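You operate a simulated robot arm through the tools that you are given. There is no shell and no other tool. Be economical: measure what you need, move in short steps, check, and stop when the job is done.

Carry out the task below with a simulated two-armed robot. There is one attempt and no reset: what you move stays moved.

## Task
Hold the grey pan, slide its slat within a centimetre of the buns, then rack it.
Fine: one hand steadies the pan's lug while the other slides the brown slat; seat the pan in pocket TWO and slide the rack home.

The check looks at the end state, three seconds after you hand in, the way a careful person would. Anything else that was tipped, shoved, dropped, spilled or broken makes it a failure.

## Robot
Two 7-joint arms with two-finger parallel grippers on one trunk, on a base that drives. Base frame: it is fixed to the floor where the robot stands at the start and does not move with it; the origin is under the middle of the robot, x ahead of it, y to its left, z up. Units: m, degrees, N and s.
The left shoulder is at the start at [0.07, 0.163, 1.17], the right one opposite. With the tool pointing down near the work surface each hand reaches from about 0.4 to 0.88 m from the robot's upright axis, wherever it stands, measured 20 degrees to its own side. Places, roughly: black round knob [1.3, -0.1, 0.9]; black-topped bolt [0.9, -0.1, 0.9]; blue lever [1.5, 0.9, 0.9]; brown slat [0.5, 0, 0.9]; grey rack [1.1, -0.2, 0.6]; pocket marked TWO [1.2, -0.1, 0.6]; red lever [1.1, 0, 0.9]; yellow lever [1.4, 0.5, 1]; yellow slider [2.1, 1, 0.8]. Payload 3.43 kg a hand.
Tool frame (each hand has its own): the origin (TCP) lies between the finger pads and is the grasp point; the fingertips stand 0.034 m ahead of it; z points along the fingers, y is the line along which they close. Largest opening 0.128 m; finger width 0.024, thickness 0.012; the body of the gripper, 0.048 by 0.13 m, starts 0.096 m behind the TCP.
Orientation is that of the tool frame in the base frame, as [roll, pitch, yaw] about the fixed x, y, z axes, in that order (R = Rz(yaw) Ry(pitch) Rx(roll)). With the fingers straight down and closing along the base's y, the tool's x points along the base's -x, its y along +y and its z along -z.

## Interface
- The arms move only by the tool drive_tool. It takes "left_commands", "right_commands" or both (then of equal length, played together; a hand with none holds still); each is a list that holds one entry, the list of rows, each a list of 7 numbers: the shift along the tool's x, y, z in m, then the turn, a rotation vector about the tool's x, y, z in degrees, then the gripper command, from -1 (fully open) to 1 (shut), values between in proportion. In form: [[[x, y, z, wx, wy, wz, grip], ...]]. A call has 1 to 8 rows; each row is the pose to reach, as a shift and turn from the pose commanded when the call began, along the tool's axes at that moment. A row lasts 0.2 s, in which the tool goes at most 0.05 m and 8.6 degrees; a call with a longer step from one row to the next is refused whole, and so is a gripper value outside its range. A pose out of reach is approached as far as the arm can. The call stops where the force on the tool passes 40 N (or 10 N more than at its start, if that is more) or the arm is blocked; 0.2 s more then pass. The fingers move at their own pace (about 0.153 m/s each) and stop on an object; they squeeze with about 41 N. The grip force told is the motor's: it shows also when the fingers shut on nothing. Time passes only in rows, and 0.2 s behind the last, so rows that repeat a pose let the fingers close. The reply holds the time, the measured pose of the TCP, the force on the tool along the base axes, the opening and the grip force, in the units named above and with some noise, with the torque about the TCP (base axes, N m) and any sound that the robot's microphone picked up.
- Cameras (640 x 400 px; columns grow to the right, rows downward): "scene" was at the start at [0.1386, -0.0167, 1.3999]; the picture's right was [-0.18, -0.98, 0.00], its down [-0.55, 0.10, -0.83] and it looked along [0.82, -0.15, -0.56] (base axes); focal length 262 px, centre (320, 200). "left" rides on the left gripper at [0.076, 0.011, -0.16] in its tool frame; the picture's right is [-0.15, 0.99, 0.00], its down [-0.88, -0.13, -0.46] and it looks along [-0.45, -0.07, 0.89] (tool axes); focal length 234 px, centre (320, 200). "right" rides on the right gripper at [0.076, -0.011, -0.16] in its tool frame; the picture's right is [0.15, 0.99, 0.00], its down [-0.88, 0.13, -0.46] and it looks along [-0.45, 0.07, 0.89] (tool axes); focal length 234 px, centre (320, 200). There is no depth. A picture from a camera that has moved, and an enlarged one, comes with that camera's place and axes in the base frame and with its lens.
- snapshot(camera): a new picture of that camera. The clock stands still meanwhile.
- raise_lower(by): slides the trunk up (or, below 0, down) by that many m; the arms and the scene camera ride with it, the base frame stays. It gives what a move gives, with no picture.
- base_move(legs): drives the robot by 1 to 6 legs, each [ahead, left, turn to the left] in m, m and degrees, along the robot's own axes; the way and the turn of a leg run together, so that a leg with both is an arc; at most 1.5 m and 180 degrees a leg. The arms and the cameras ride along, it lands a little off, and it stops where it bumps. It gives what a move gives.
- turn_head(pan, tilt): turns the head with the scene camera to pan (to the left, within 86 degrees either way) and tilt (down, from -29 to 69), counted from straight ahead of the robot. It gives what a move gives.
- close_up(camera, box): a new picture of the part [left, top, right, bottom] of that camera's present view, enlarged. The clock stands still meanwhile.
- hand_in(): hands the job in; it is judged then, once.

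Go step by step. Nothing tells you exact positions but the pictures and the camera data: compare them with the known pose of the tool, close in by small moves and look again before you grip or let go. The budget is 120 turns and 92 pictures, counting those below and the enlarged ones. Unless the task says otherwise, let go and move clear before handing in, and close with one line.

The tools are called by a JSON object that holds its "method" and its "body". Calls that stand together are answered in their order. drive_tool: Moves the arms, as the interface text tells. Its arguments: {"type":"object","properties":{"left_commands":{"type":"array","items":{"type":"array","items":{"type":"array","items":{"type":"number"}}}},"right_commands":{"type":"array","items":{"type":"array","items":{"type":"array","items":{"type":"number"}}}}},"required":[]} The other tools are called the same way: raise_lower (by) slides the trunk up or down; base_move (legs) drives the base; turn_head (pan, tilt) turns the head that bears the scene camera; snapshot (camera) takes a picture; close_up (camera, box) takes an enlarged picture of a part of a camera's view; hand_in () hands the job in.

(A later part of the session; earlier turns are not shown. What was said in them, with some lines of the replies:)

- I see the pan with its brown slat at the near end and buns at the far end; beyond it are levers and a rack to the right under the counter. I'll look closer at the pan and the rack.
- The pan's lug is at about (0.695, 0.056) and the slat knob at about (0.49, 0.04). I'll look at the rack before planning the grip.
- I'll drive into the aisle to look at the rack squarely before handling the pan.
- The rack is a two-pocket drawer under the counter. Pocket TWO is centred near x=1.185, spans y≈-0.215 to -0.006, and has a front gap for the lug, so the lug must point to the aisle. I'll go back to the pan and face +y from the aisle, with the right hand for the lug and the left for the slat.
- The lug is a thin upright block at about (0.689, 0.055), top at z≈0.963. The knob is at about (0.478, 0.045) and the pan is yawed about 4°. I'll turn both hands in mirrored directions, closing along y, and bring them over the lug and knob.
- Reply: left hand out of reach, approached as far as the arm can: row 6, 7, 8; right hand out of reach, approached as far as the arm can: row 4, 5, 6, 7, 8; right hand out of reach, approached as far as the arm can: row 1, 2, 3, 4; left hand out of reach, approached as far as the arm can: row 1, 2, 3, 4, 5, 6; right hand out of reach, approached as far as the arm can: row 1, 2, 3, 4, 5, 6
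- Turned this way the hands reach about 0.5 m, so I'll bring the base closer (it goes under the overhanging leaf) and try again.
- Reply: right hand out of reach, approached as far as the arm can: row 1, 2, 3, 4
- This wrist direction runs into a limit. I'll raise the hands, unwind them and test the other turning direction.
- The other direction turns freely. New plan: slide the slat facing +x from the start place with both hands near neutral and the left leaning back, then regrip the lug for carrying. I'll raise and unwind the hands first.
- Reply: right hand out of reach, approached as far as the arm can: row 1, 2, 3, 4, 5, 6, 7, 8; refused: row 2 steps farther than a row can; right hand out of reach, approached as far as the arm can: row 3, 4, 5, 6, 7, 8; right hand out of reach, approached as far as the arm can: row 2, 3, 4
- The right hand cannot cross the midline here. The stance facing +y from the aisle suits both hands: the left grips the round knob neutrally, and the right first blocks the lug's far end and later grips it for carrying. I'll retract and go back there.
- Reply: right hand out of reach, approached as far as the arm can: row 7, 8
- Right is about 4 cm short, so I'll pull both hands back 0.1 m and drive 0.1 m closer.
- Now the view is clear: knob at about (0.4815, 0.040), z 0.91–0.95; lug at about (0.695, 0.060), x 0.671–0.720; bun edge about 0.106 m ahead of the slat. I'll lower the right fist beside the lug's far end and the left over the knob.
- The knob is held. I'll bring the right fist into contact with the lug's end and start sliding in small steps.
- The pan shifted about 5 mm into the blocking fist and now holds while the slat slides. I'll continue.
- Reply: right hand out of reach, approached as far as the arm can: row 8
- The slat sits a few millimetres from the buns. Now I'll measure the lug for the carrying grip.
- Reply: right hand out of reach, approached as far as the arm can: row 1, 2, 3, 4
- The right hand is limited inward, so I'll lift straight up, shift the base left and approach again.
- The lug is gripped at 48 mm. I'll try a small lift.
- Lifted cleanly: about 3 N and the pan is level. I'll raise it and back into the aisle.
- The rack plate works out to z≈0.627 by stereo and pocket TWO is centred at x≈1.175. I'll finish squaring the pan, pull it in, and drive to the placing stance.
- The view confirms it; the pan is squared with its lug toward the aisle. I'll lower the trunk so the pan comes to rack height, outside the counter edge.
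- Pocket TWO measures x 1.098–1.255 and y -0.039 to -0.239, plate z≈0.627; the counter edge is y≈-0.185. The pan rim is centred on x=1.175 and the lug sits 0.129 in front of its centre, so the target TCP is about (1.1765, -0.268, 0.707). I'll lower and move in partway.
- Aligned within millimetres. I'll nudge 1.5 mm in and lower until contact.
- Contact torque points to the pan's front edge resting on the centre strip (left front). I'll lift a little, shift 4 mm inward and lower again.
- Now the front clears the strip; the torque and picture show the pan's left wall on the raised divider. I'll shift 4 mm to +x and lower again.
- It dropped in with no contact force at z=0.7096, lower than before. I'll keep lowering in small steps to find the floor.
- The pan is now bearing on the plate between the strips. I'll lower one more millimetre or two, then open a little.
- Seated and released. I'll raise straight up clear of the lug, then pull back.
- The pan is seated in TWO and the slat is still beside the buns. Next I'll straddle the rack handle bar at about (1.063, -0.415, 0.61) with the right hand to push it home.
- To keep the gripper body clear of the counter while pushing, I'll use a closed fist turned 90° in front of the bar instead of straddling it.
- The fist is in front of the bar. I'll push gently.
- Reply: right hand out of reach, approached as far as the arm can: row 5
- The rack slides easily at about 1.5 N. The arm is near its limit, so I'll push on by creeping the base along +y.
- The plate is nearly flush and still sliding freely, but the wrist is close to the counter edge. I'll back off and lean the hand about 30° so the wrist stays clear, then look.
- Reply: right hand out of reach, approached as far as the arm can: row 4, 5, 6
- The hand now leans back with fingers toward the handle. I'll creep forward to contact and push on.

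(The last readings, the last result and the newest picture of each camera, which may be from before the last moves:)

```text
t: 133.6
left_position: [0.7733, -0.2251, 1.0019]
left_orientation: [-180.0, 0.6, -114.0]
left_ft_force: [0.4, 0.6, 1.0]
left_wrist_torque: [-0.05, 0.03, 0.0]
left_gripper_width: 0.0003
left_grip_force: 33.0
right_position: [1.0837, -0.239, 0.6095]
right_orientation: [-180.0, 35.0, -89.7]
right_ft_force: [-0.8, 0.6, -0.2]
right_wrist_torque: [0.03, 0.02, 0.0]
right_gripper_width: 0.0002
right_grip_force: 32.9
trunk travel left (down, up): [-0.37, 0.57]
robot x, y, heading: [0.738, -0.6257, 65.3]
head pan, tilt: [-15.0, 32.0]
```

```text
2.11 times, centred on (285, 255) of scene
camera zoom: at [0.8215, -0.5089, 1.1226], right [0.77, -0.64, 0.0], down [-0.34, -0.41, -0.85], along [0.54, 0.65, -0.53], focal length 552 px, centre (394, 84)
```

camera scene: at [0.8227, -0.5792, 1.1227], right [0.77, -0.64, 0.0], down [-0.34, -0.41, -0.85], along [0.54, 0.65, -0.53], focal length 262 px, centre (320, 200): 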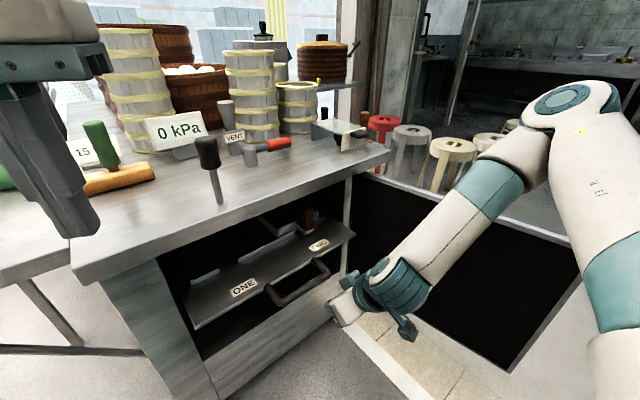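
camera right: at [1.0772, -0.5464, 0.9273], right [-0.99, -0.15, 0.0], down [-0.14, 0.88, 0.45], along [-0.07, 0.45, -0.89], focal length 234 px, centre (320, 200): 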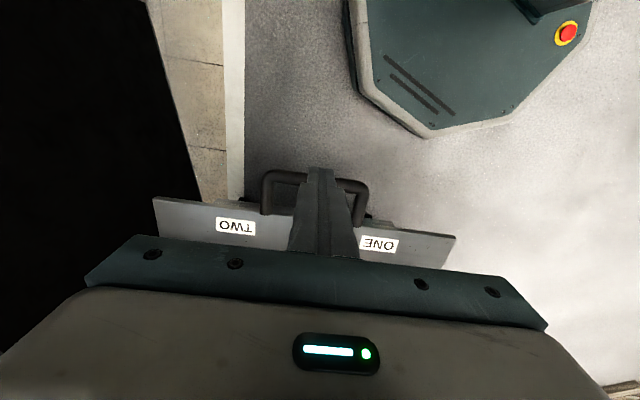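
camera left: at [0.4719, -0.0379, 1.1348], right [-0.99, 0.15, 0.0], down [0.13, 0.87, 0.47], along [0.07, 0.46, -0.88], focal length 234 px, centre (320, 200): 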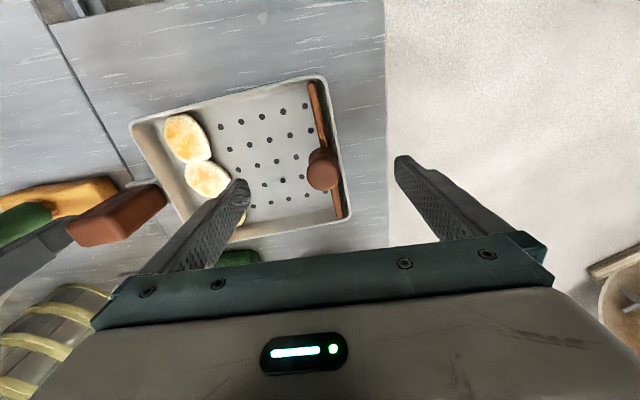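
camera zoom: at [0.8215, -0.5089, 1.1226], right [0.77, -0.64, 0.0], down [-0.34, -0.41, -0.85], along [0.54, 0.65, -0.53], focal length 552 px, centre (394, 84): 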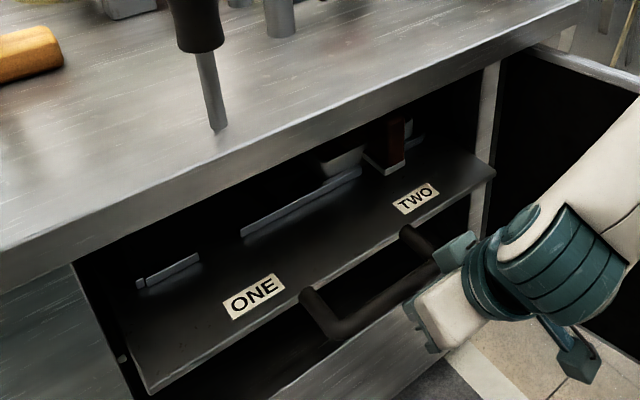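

{"method": "base_move", "body": {"legs": [[0.018, 0.0083, 0]]}}

{"method": "base_move", "body": {"legs": [[0.018, 0.0083, 0]]}}

{"method": "close_up", "body": {"camera": "scene", "box": [150, 160, 420, 350]}}

```text
t: 134.4
left_position: [0.7725, -0.2077, 1.0015]
left_orientation: [-179.9, 0.6, -114.0]
left_ft_force: [0.3, 1.1, -0.3]
left_wrist_torque: [-0.02, -0.02, 0.02]
left_gripper_width: 0.0003
left_grip_force: 33.5
right_position: [1.0843, -0.219, 0.6096]
right_orientation: [-180.0, 35.1, -89.6]
right_ft_force: [-0.4, 1.1, -0.2]
right_wrist_torque: [-0.01, 0.04, -0.01]
right_gripper_width: 0.0
right_grip_force: 33.1
trunk travel left (down, up): [-0.37, 0.57]
robot x, y, heading: [0.7435, -0.6076, 65.6]
head pan, tilt: [-15.0, 32.0]
```

```text
t: 135.2
left_position: [0.7731, -0.1892, 1.0023]
left_orientation: [179.9, 0.4, -114.1]
left_ft_force: [-0.1, 0.5, -0.3]
left_wrist_torque: [-0.05, 0.0, -0.01]
left_gripper_width: 0.0
left_grip_force: 32.7
right_position: [1.0854, -0.2015, 0.6099]
right_orientation: [-179.9, 35.1, -89.7]
right_ft_force: [0.2, 0.0, 0.1]
right_wrist_torque: [-0.02, -0.01, -0.03]
right_gripper_width: 0.0001
right_grip_force: 32.9
trunk travel left (down, up): [-0.37, 0.57]
robot x, y, heading: [0.7435, -0.5816, 65.5]
head pan, tilt: [-15.0, 32.0]
```

```text
2.11 times, centred on (285, 255) of scene
camera zoom: at [0.8212, -0.4706, 1.1226], right [0.77, -0.64, 0.0], down [-0.34, -0.41, -0.85], along [0.54, 0.65, -0.53], focal length 552 px, centre (394, 84)
```

zoom: 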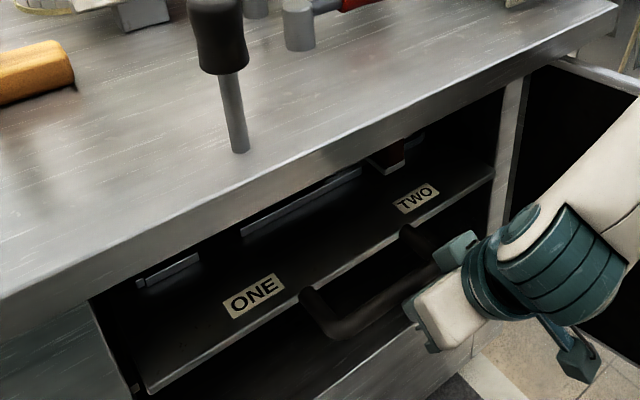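

{"method": "base_move", "body": {"legs": [[0.018, 0.0083, 0]]}}

{"method": "base_move", "body": {"legs": [[0.018, 0.0083, 0]]}}

{"method": "close_up", "body": {"camera": "scene", "box": [150, 160, 420, 350]}}

```text
t: 136.0
left_position: [0.7729, -0.169, 1.002]
left_orientation: [180.0, 0.5, -114.2]
left_ft_force: [0.0, 0.6, 0.0]
left_wrist_torque: [-0.06, 0.02, 0.02]
left_gripper_width: 0.0001
left_grip_force: 33.1
right_position: [1.0843, -0.1811, 0.6103]
right_orientation: [180.0, 35.1, -89.8]
right_ft_force: [-0.7, 0.4, 0.2]
right_wrist_torque: [0.01, -0.01, 0.01]
right_gripper_width: 0.0
right_grip_force: 32.8
trunk travel left (down, up): [-0.37, 0.57]
robot x, y, heading: [0.7454, -0.566, 65.3]
head pan, tilt: [-15.0, 32.0]
```

```text
t: 136.8
left_position: [0.7723, -0.1493, 1.0019]
left_orientation: [179.9, 0.5, -114.1]
left_ft_force: [0.5, 0.3, -0.4]
left_wrist_torque: [-0.08, 0.01, 0.01]
left_gripper_width: 0.0001
left_grip_force: 32.8
right_position: [1.0839, -0.1612, 0.6092]
right_orientation: [179.9, 35.1, -89.7]
right_ft_force: [-0.1, 0.7, -0.5]
right_wrist_torque: [-0.02, 0.03, -0.03]
right_gripper_width: 0.0
right_grip_force: 32.8
trunk travel left (down, up): [-0.37, 0.57]
robot x, y, heading: [0.7436, -0.548, 65.3]
head pan, tilt: [-15.0, 32.0]
```

```text
2.11 times, centred on (285, 255) of scene
camera zoom: at [0.821, -0.4312, 1.1226], right [0.77, -0.64, 0.0], down [-0.34, -0.41, -0.85], along [0.54, 0.65, -0.53], focal length 552 px, centre (394, 84)
```

zoom: 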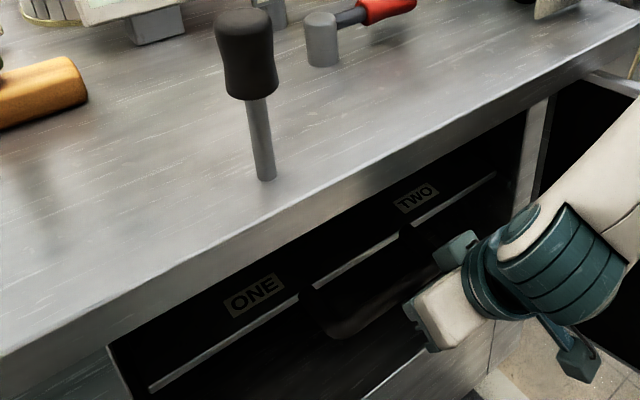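

Still free-sliding. I'll continue toward the stop, watching the force.

{"method": "base_move", "body": {"legs": [[0.018, 0.0083, 0]]}}

{"method": "base_move", "body": {"legs": [[0.018, 0.0083, 0]]}}

{"method": "snapshot", "body": {"camera": "scene"}}

```text
t: 137.6
left_position: [0.7724, -0.1291, 1.0019]
left_orientation: [180.0, 0.5, -114.1]
left_ft_force: [0.3, -0.5, -0.8]
left_wrist_torque: [-0.04, 0.04, 0.0]
left_gripper_width: 0.0003
left_grip_force: 32.9
right_position: [1.0839, -0.141, 0.6098]
right_orientation: [180.0, 35.3, -89.8]
right_ft_force: [-1.0, 1.3, -0.3]
right_wrist_torque: [-0.03, 0.02, 0.03]
right_gripper_width: 0.0002
right_grip_force: 33.2
trunk travel left (down, up): [-0.37, 0.57]
robot x, y, heading: [0.7448, -0.5256, 65.7]
head pan, tilt: [-15.0, 32.0]
```

```text
t: 138.4
left_position: [0.7719, -0.1093, 1.0006]
left_orientation: [-179.9, 0.4, -114.0]
left_ft_force: [0.6, 0.2, -0.3]
left_wrist_torque: [-0.06, 0.03, 0.0]
left_gripper_width: 0.0002
left_grip_force: 32.8
right_position: [1.084, -0.1208, 0.6104]
right_orientation: [-180.0, 35.3, -89.7]
right_ft_force: [0.8, 0.0, -0.1]
right_wrist_torque: [-0.02, 0.01, -0.01]
right_gripper_width: 0.0
right_grip_force: 32.9
trunk travel left (down, up): [-0.37, 0.57]
robot x, y, heading: [0.7426, -0.5099, 65.7]
head pan, tilt: [-15.0, 32.0]
```

```text
8 pictures are left
camera scene: at [0.8207, -0.3917, 1.1226], right [0.77, -0.64, 0.0], down [-0.34, -0.41, -0.85], along [0.54, 0.65, -0.53], focal length 262 px, centre (320, 200)
```

scene: 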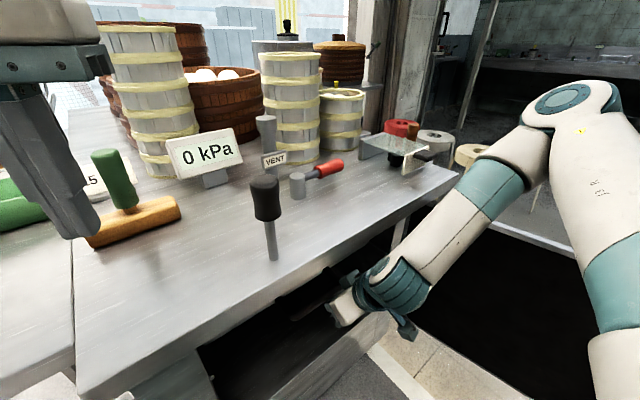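

The wrist would soon meet the counter, so I'll back off and lean the hand further so it goes in under the slab.

{"method": "base_move", "body": {"legs": [[-0.11, -0.05, 0]]}}

{"method": "drive_tool", "body": {"right_commands": [[[0, 0, 0, 0, -6, 0, 1], [0, 0, 0, 0, -12, 0, 1], [0, 0, 0, 0, -18, 0, 1], [0, 0, 0, 0, -24, 0, 1], [0, 0, 0, 0, -30, 0, 1]]]}}

{"method": "snapshot", "body": {"camera": "scene"}}

```text
t: 139.6
left_position: [0.771, -0.2331, 1.0032]
left_orientation: [179.9, 0.6, -114.0]
left_ft_force: [-0.1, -0.4, 0.4]
left_wrist_torque: [0.07, 0.02, -0.03]
left_gripper_width: 0.0
left_grip_force: 32.9
right_position: [1.0836, -0.2433, 0.6119]
right_orientation: [-180.0, 35.4, -89.4]
right_ft_force: [0.1, -0.3, 0.0]
right_wrist_torque: [-0.01, 0.02, -0.02]
right_gripper_width: 0.0
right_grip_force: 33.5
trunk travel left (down, up): [-0.37, 0.57]
robot x, y, heading: [0.7459, -0.6285, 65.5]
head pan, tilt: [-15.0, 32.0]
```

```text
t: 140.8
left_position: [0.7712, -0.23, 1.0028]
left_orientation: [179.9, 0.6, -113.8]
left_ft_force: [0.2, 0.5, 0.0]
left_wrist_torque: [-0.05, 0.01, 0.0]
left_gripper_width: 0.0001
left_grip_force: 32.8
right_position: [1.1132, -0.1708, 0.7473]
right_orientation: [-179.8, 61.1, -89.4]
right_ft_force: [0.0, -0.2, 0.0]
right_wrist_torque: [0.01, -0.02, 0.01]
right_gripper_width: 0.0
right_grip_force: 33.1
right hand out of reach, approached as far as the arm can: row 1, 2, 3, 4, 5
trunk travel left (down, up): [-0.37, 0.57]
robot x, y, heading: [0.7436, -0.624, 65.4]
head pan, tilt: [-15.0, 32.0]
```

```text
7 pictures are left
camera scene: at [0.8204, -0.5131, 1.1227], right [0.77, -0.63, 0.0], down [-0.34, -0.41, -0.85], along [0.54, 0.66, -0.53], focal length 262 px, centre (320, 200)
```

scene: 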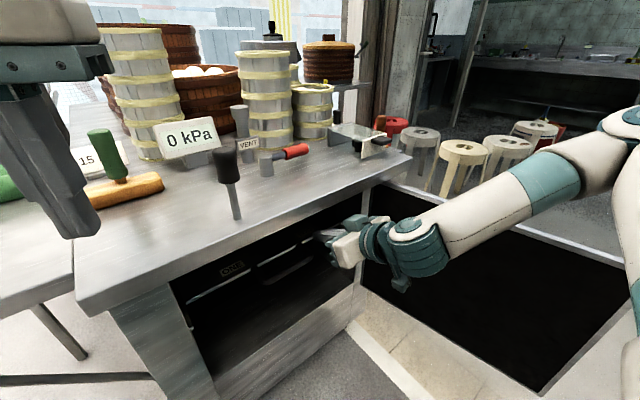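

The hand clamped high. I'll lower it at a slightly smaller lean (about 50°), which should still pass under the slab.

{"method": "drive_tool", "body": {"right_commands": [[[0.02, 0, 0.01, 0, 3, 0, 1], [0.045, 0, 0.025, 0, 6, 0, 1], [0.07, 0, 0.04, 0, 9, 0, 1], [0.095, 0, 0.053, 0, 12, 0, 1], [0.117, 0, 0.065, 0, 13, 0, 1]]]}}

```text
t: 142.0
left_position: [0.7713, -0.232, 1.0011]
left_orientation: [-180.0, 0.5, -113.9]
left_ft_force: [0.6, 0.6, 0.1]
left_wrist_torque: [0.02, -0.01, -0.01]
left_gripper_width: 0.0001
left_grip_force: 33.0
right_position: [1.1117, -0.1659, 0.642]
right_orientation: [-179.8, 48.1, -89.5]
right_ft_force: [-0.4, -0.4, -0.1]
right_wrist_torque: [0.02, -0.04, 0.0]
right_gripper_width: 0.0
right_grip_force: 33.0
right hand out of reach, approached as far as the arm can: row 3, 4, 5
trunk travel left (down, up): [-0.37, 0.57]
robot x, y, heading: [0.7451, -0.6273, 65.8]
head pan, tilt: [-15.0, 32.0]
```

{"method": "raise_lower", "body": {"by": -0.025}}

{"method": "base_move", "body": {"legs": [[0.05, 0.023, 0]]}}

{"method": "snapshot", "body": {"camera": "scene"}}

```text
t: 142.7
left_position: [0.7723, -0.2309, 0.9766]
left_orientation: [180.0, 0.6, -113.9]
left_ft_force: [-0.9, -0.2, -0.1]
left_wrist_torque: [0.03, 0.01, -0.02]
left_gripper_width: 0.0
left_grip_force: 33.0
right_position: [1.1116, -0.165, 0.6172]
right_orientation: [-179.8, 48.1, -89.5]
right_ft_force: [-0.1, 0.3, 0.0]
right_wrist_torque: [0.0, 0.01, 0.01]
right_gripper_width: 0.0
right_grip_force: 32.5
trunk travel left (down, up): [-0.345, 0.595]
robot x, y, heading: [0.7445, -0.627, 65.8]
head pan, tilt: [-15.0, 32.0]
```

```text
t: 144.2
left_position: [0.7723, -0.1761, 0.9779]
left_orientation: [-180.0, 0.4, -114.0]
left_ft_force: [0.3, 0.5, 0.4]
left_wrist_torque: [0.03, -0.04, 0.03]
left_gripper_width: 0.0002
left_grip_force: 33.1
right_position: [1.1112, -0.1153, 0.6123]
right_orientation: [179.9, 47.3, -89.8]
right_ft_force: [-0.3, -0.1, 0.0]
right_wrist_torque: [0.02, -0.01, 0.02]
right_gripper_width: 0.0001
right_grip_force: 32.9
trunk travel left (down, up): [-0.345, 0.595]
robot x, y, heading: [0.7413, -0.5708, 65.9]
head pan, tilt: [-15.0, 32.0]
stopped in leg 1: the force on the tool passed its limit (the readings are from after the stop); the commanded pose is now the measured one
```

```text
6 pictures are left
camera scene: at [0.8203, -0.4582, 1.098], right [0.77, -0.63, 0.0], down [-0.34, -0.41, -0.85], along [0.54, 0.66, -0.53], focal length 262 px, centre (320, 200)
```

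scene: 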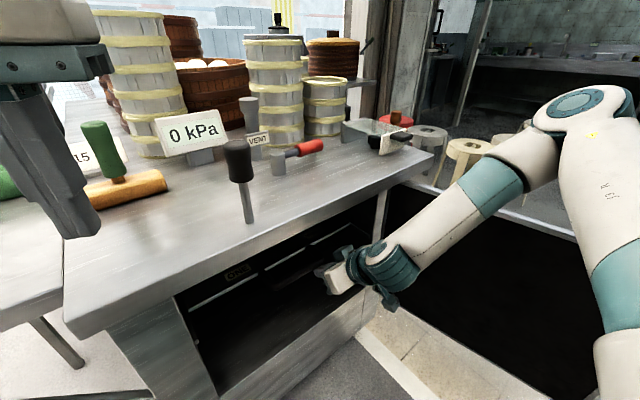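

The push stopped with a force rise after about 1 cm more travel. I'll press gently with the hand to confirm it is the rack's end stop.

{"method": "drive_tool", "body": {"right_commands": [[[-0.0034, 0, 0.0036, 0, 0, 0, 1], [-0.0068, 0, 0.0073, 0, 0, 0, 1], [-0.0102, 0, 0.011, 0, 0, 0, 1], [-0.0136, 0, 0.0146, 0, 0, 0, 1]]]}}

{"method": "close_up", "body": {"camera": "scene", "box": [170, 200, 440, 350]}}

```text
t: 144.9
left_position: [0.7733, -0.176, 0.9766]
left_orientation: [-180.0, 0.5, -114.2]
left_ft_force: [0.0, 0.3, -0.1]
left_wrist_torque: [-0.02, 0.0, 0.0]
left_gripper_width: 0.0001
left_grip_force: 33.1
right_position: [1.1115, -0.1114, 0.6093]
right_orientation: [179.4, 46.4, -90.3]
right_ft_force: [-0.5, -4.4, -0.9]
right_wrist_torque: [-0.05, -0.03, -0.04]
right_gripper_width: 0.0006
right_grip_force: 33.0
trunk travel left (down, up): [-0.345, 0.595]
robot x, y, heading: [0.7407, -0.5709, 65.6]
head pan, tilt: [-15.0, 32.0]
stopped in row 3 (right hand): the force on the tool passed its limit (the readings are from after the stop); the commanded pose is now the measured one
```

```text
2.37 times, centred on (305, 275) of scene
camera zoom: at [0.8205, -0.4588, 1.0979], right [0.77, -0.64, 0.0], down [-0.34, -0.41, -0.85], along [0.54, 0.65, -0.53], focal length 622 px, centre (356, 22)
```

zoom: 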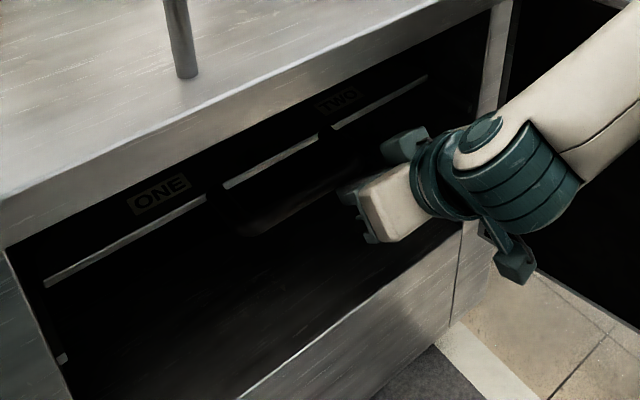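

The rack is firmly against its end stop. I'll back straight away from the handle and check.

{"method": "base_move", "body": {"legs": [[-0.3, -0.137, 0]]}}

{"method": "turn_head", "body": {"pan": -8, "tilt": 28}}

{"method": "snapshot", "body": {"camera": "scene"}}

```text
t: 147.1
left_position: [0.7743, -0.5031, 0.9773]
left_orientation: [180.0, 0.6, -114.3]
left_ft_force: [-0.6, -0.4, 0.5]
left_wrist_torque: [0.01, 0.01, 0.02]
left_gripper_width: 0.0001
left_grip_force: 33.2
right_position: [1.1137, -0.4377, 0.6083]
right_orientation: [179.4, 46.7, -90.4]
right_ft_force: [0.1, 0.3, 0.0]
right_wrist_torque: [-0.01, -0.04, 0.01]
right_gripper_width: 0.0
right_grip_force: 32.8
trunk travel left (down, up): [-0.345, 0.595]
robot x, y, heading: [0.7447, -0.8992, 65.5]
head pan, tilt: [-15.0, 32.0]
```

```text
t: 147.8
left_position: [0.7743, -0.5038, 0.9765]
left_orientation: [-180.0, 0.5, -114.2]
left_ft_force: [-0.2, 0.3, 0.4]
left_wrist_torque: [-0.04, 0.03, 0.03]
left_gripper_width: 0.0
left_grip_force: 32.8
right_position: [1.1129, -0.4369, 0.6088]
right_orientation: [179.4, 46.5, -90.3]
right_ft_force: [-0.7, 0.5, 0.9]
right_wrist_torque: [0.01, 0.0, 0.02]
right_gripper_width: 0.0
right_grip_force: 32.9
trunk travel left (down, up): [-0.345, 0.595]
robot x, y, heading: [0.742, -0.8974, 65.4]
head pan, tilt: [-8.0, 28.0]
```

```text
4 pictures are left
camera scene: at [0.8127, -0.7774, 1.104], right [0.84, -0.54, 0.0], down [-0.25, -0.4, -0.88], along [0.48, 0.74, -0.47], focal length 262 px, centre (320, 200)
```

scene: 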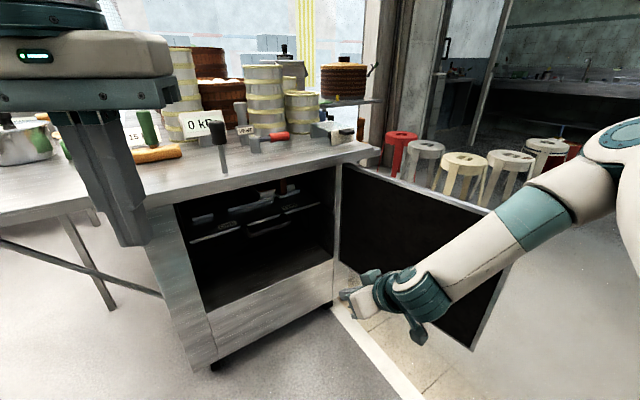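

{"method": "close_up", "body": {"camera": "scene", "box": [180, 150, 350, 260]}}

```text
3.64 times, centred on (265, 205) of scene
camera zoom: at [0.8127, -0.7774, 1.104], right [0.84, -0.54, 0.0], down [-0.25, -0.4, -0.88], along [0.48, 0.74, -0.47], focal length 954 px, centre (520, 182)
```

zoom: 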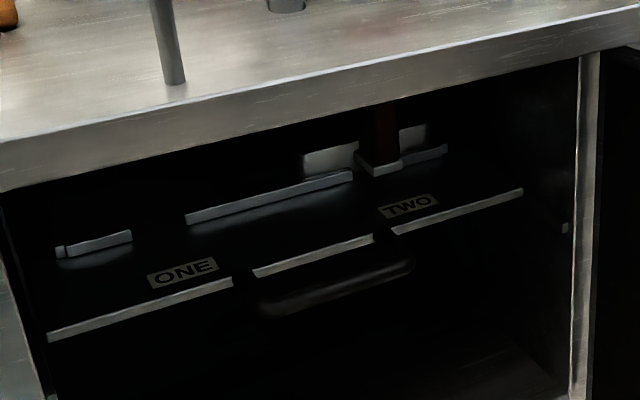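

The rack is home with the pan seated behind its strips. I'll raise the hand slightly and peek into the pan with the wrist camera to check the slat.

{"method": "raise_lower", "body": {"by": 0.13}}

{"method": "close_up", "body": {"camera": "right", "box": [180, 60, 460, 240]}}

```text
t: 149.4
left_position: [0.7734, -0.5031, 1.106]
left_orientation: [-179.9, 0.5, -114.3]
left_ft_force: [-0.9, -0.6, 0.0]
left_wrist_torque: [-0.03, -0.03, -0.01]
left_gripper_width: 0.0001
left_grip_force: 33.0
right_position: [1.1129, -0.4379, 0.738]
right_orientation: [179.4, 46.5, -90.3]
right_ft_force: [0.6, -0.3, 0.2]
right_wrist_torque: [-0.02, 0.0, 0.01]
right_gripper_width: 0.0
right_grip_force: 32.8
trunk travel left (down, up): [-0.475, 0.465]
robot x, y, heading: [0.743, -0.9001, 65.2]
head pan, tilt: [-8.0, 28.0]
```

```text
2.22 times, centred on (320, 150) of right
camera zoom: at [1.1252, -0.6049, 0.7933], right [-0.99, -0.1, -0.1], down [-0.12, 0.28, 0.95], along [-0.07, 0.96, -0.29], focal length 520 px, centre (320, 311)
```

zoom: 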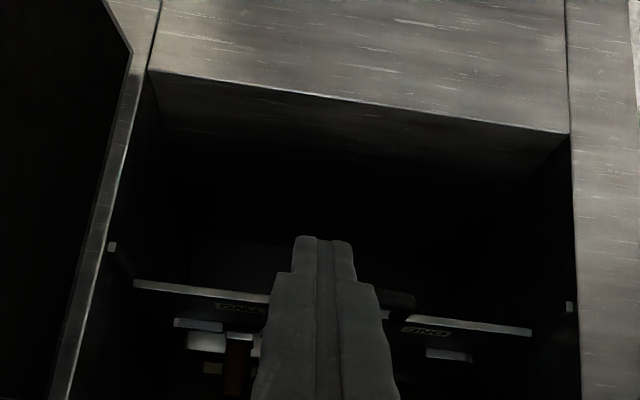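

The pan sits squarely in TWO with its lug through the gap, the rack is against its stop, and both hands are empty and clear. The slat is too dark to see in there, but it last sat a few millimetres from the buns, so I'm handing in.

{"method": "hand_in", "body": {}}

```text
The job is handed in.
```

I slid the slat to a few millimetres from the nearest bun (about a centimetre from the farthest), seated the pan in pocket TWO and pushed the rack in to its end stop. I couldn't see the slat again once the rack was in, because it was too dark inside.
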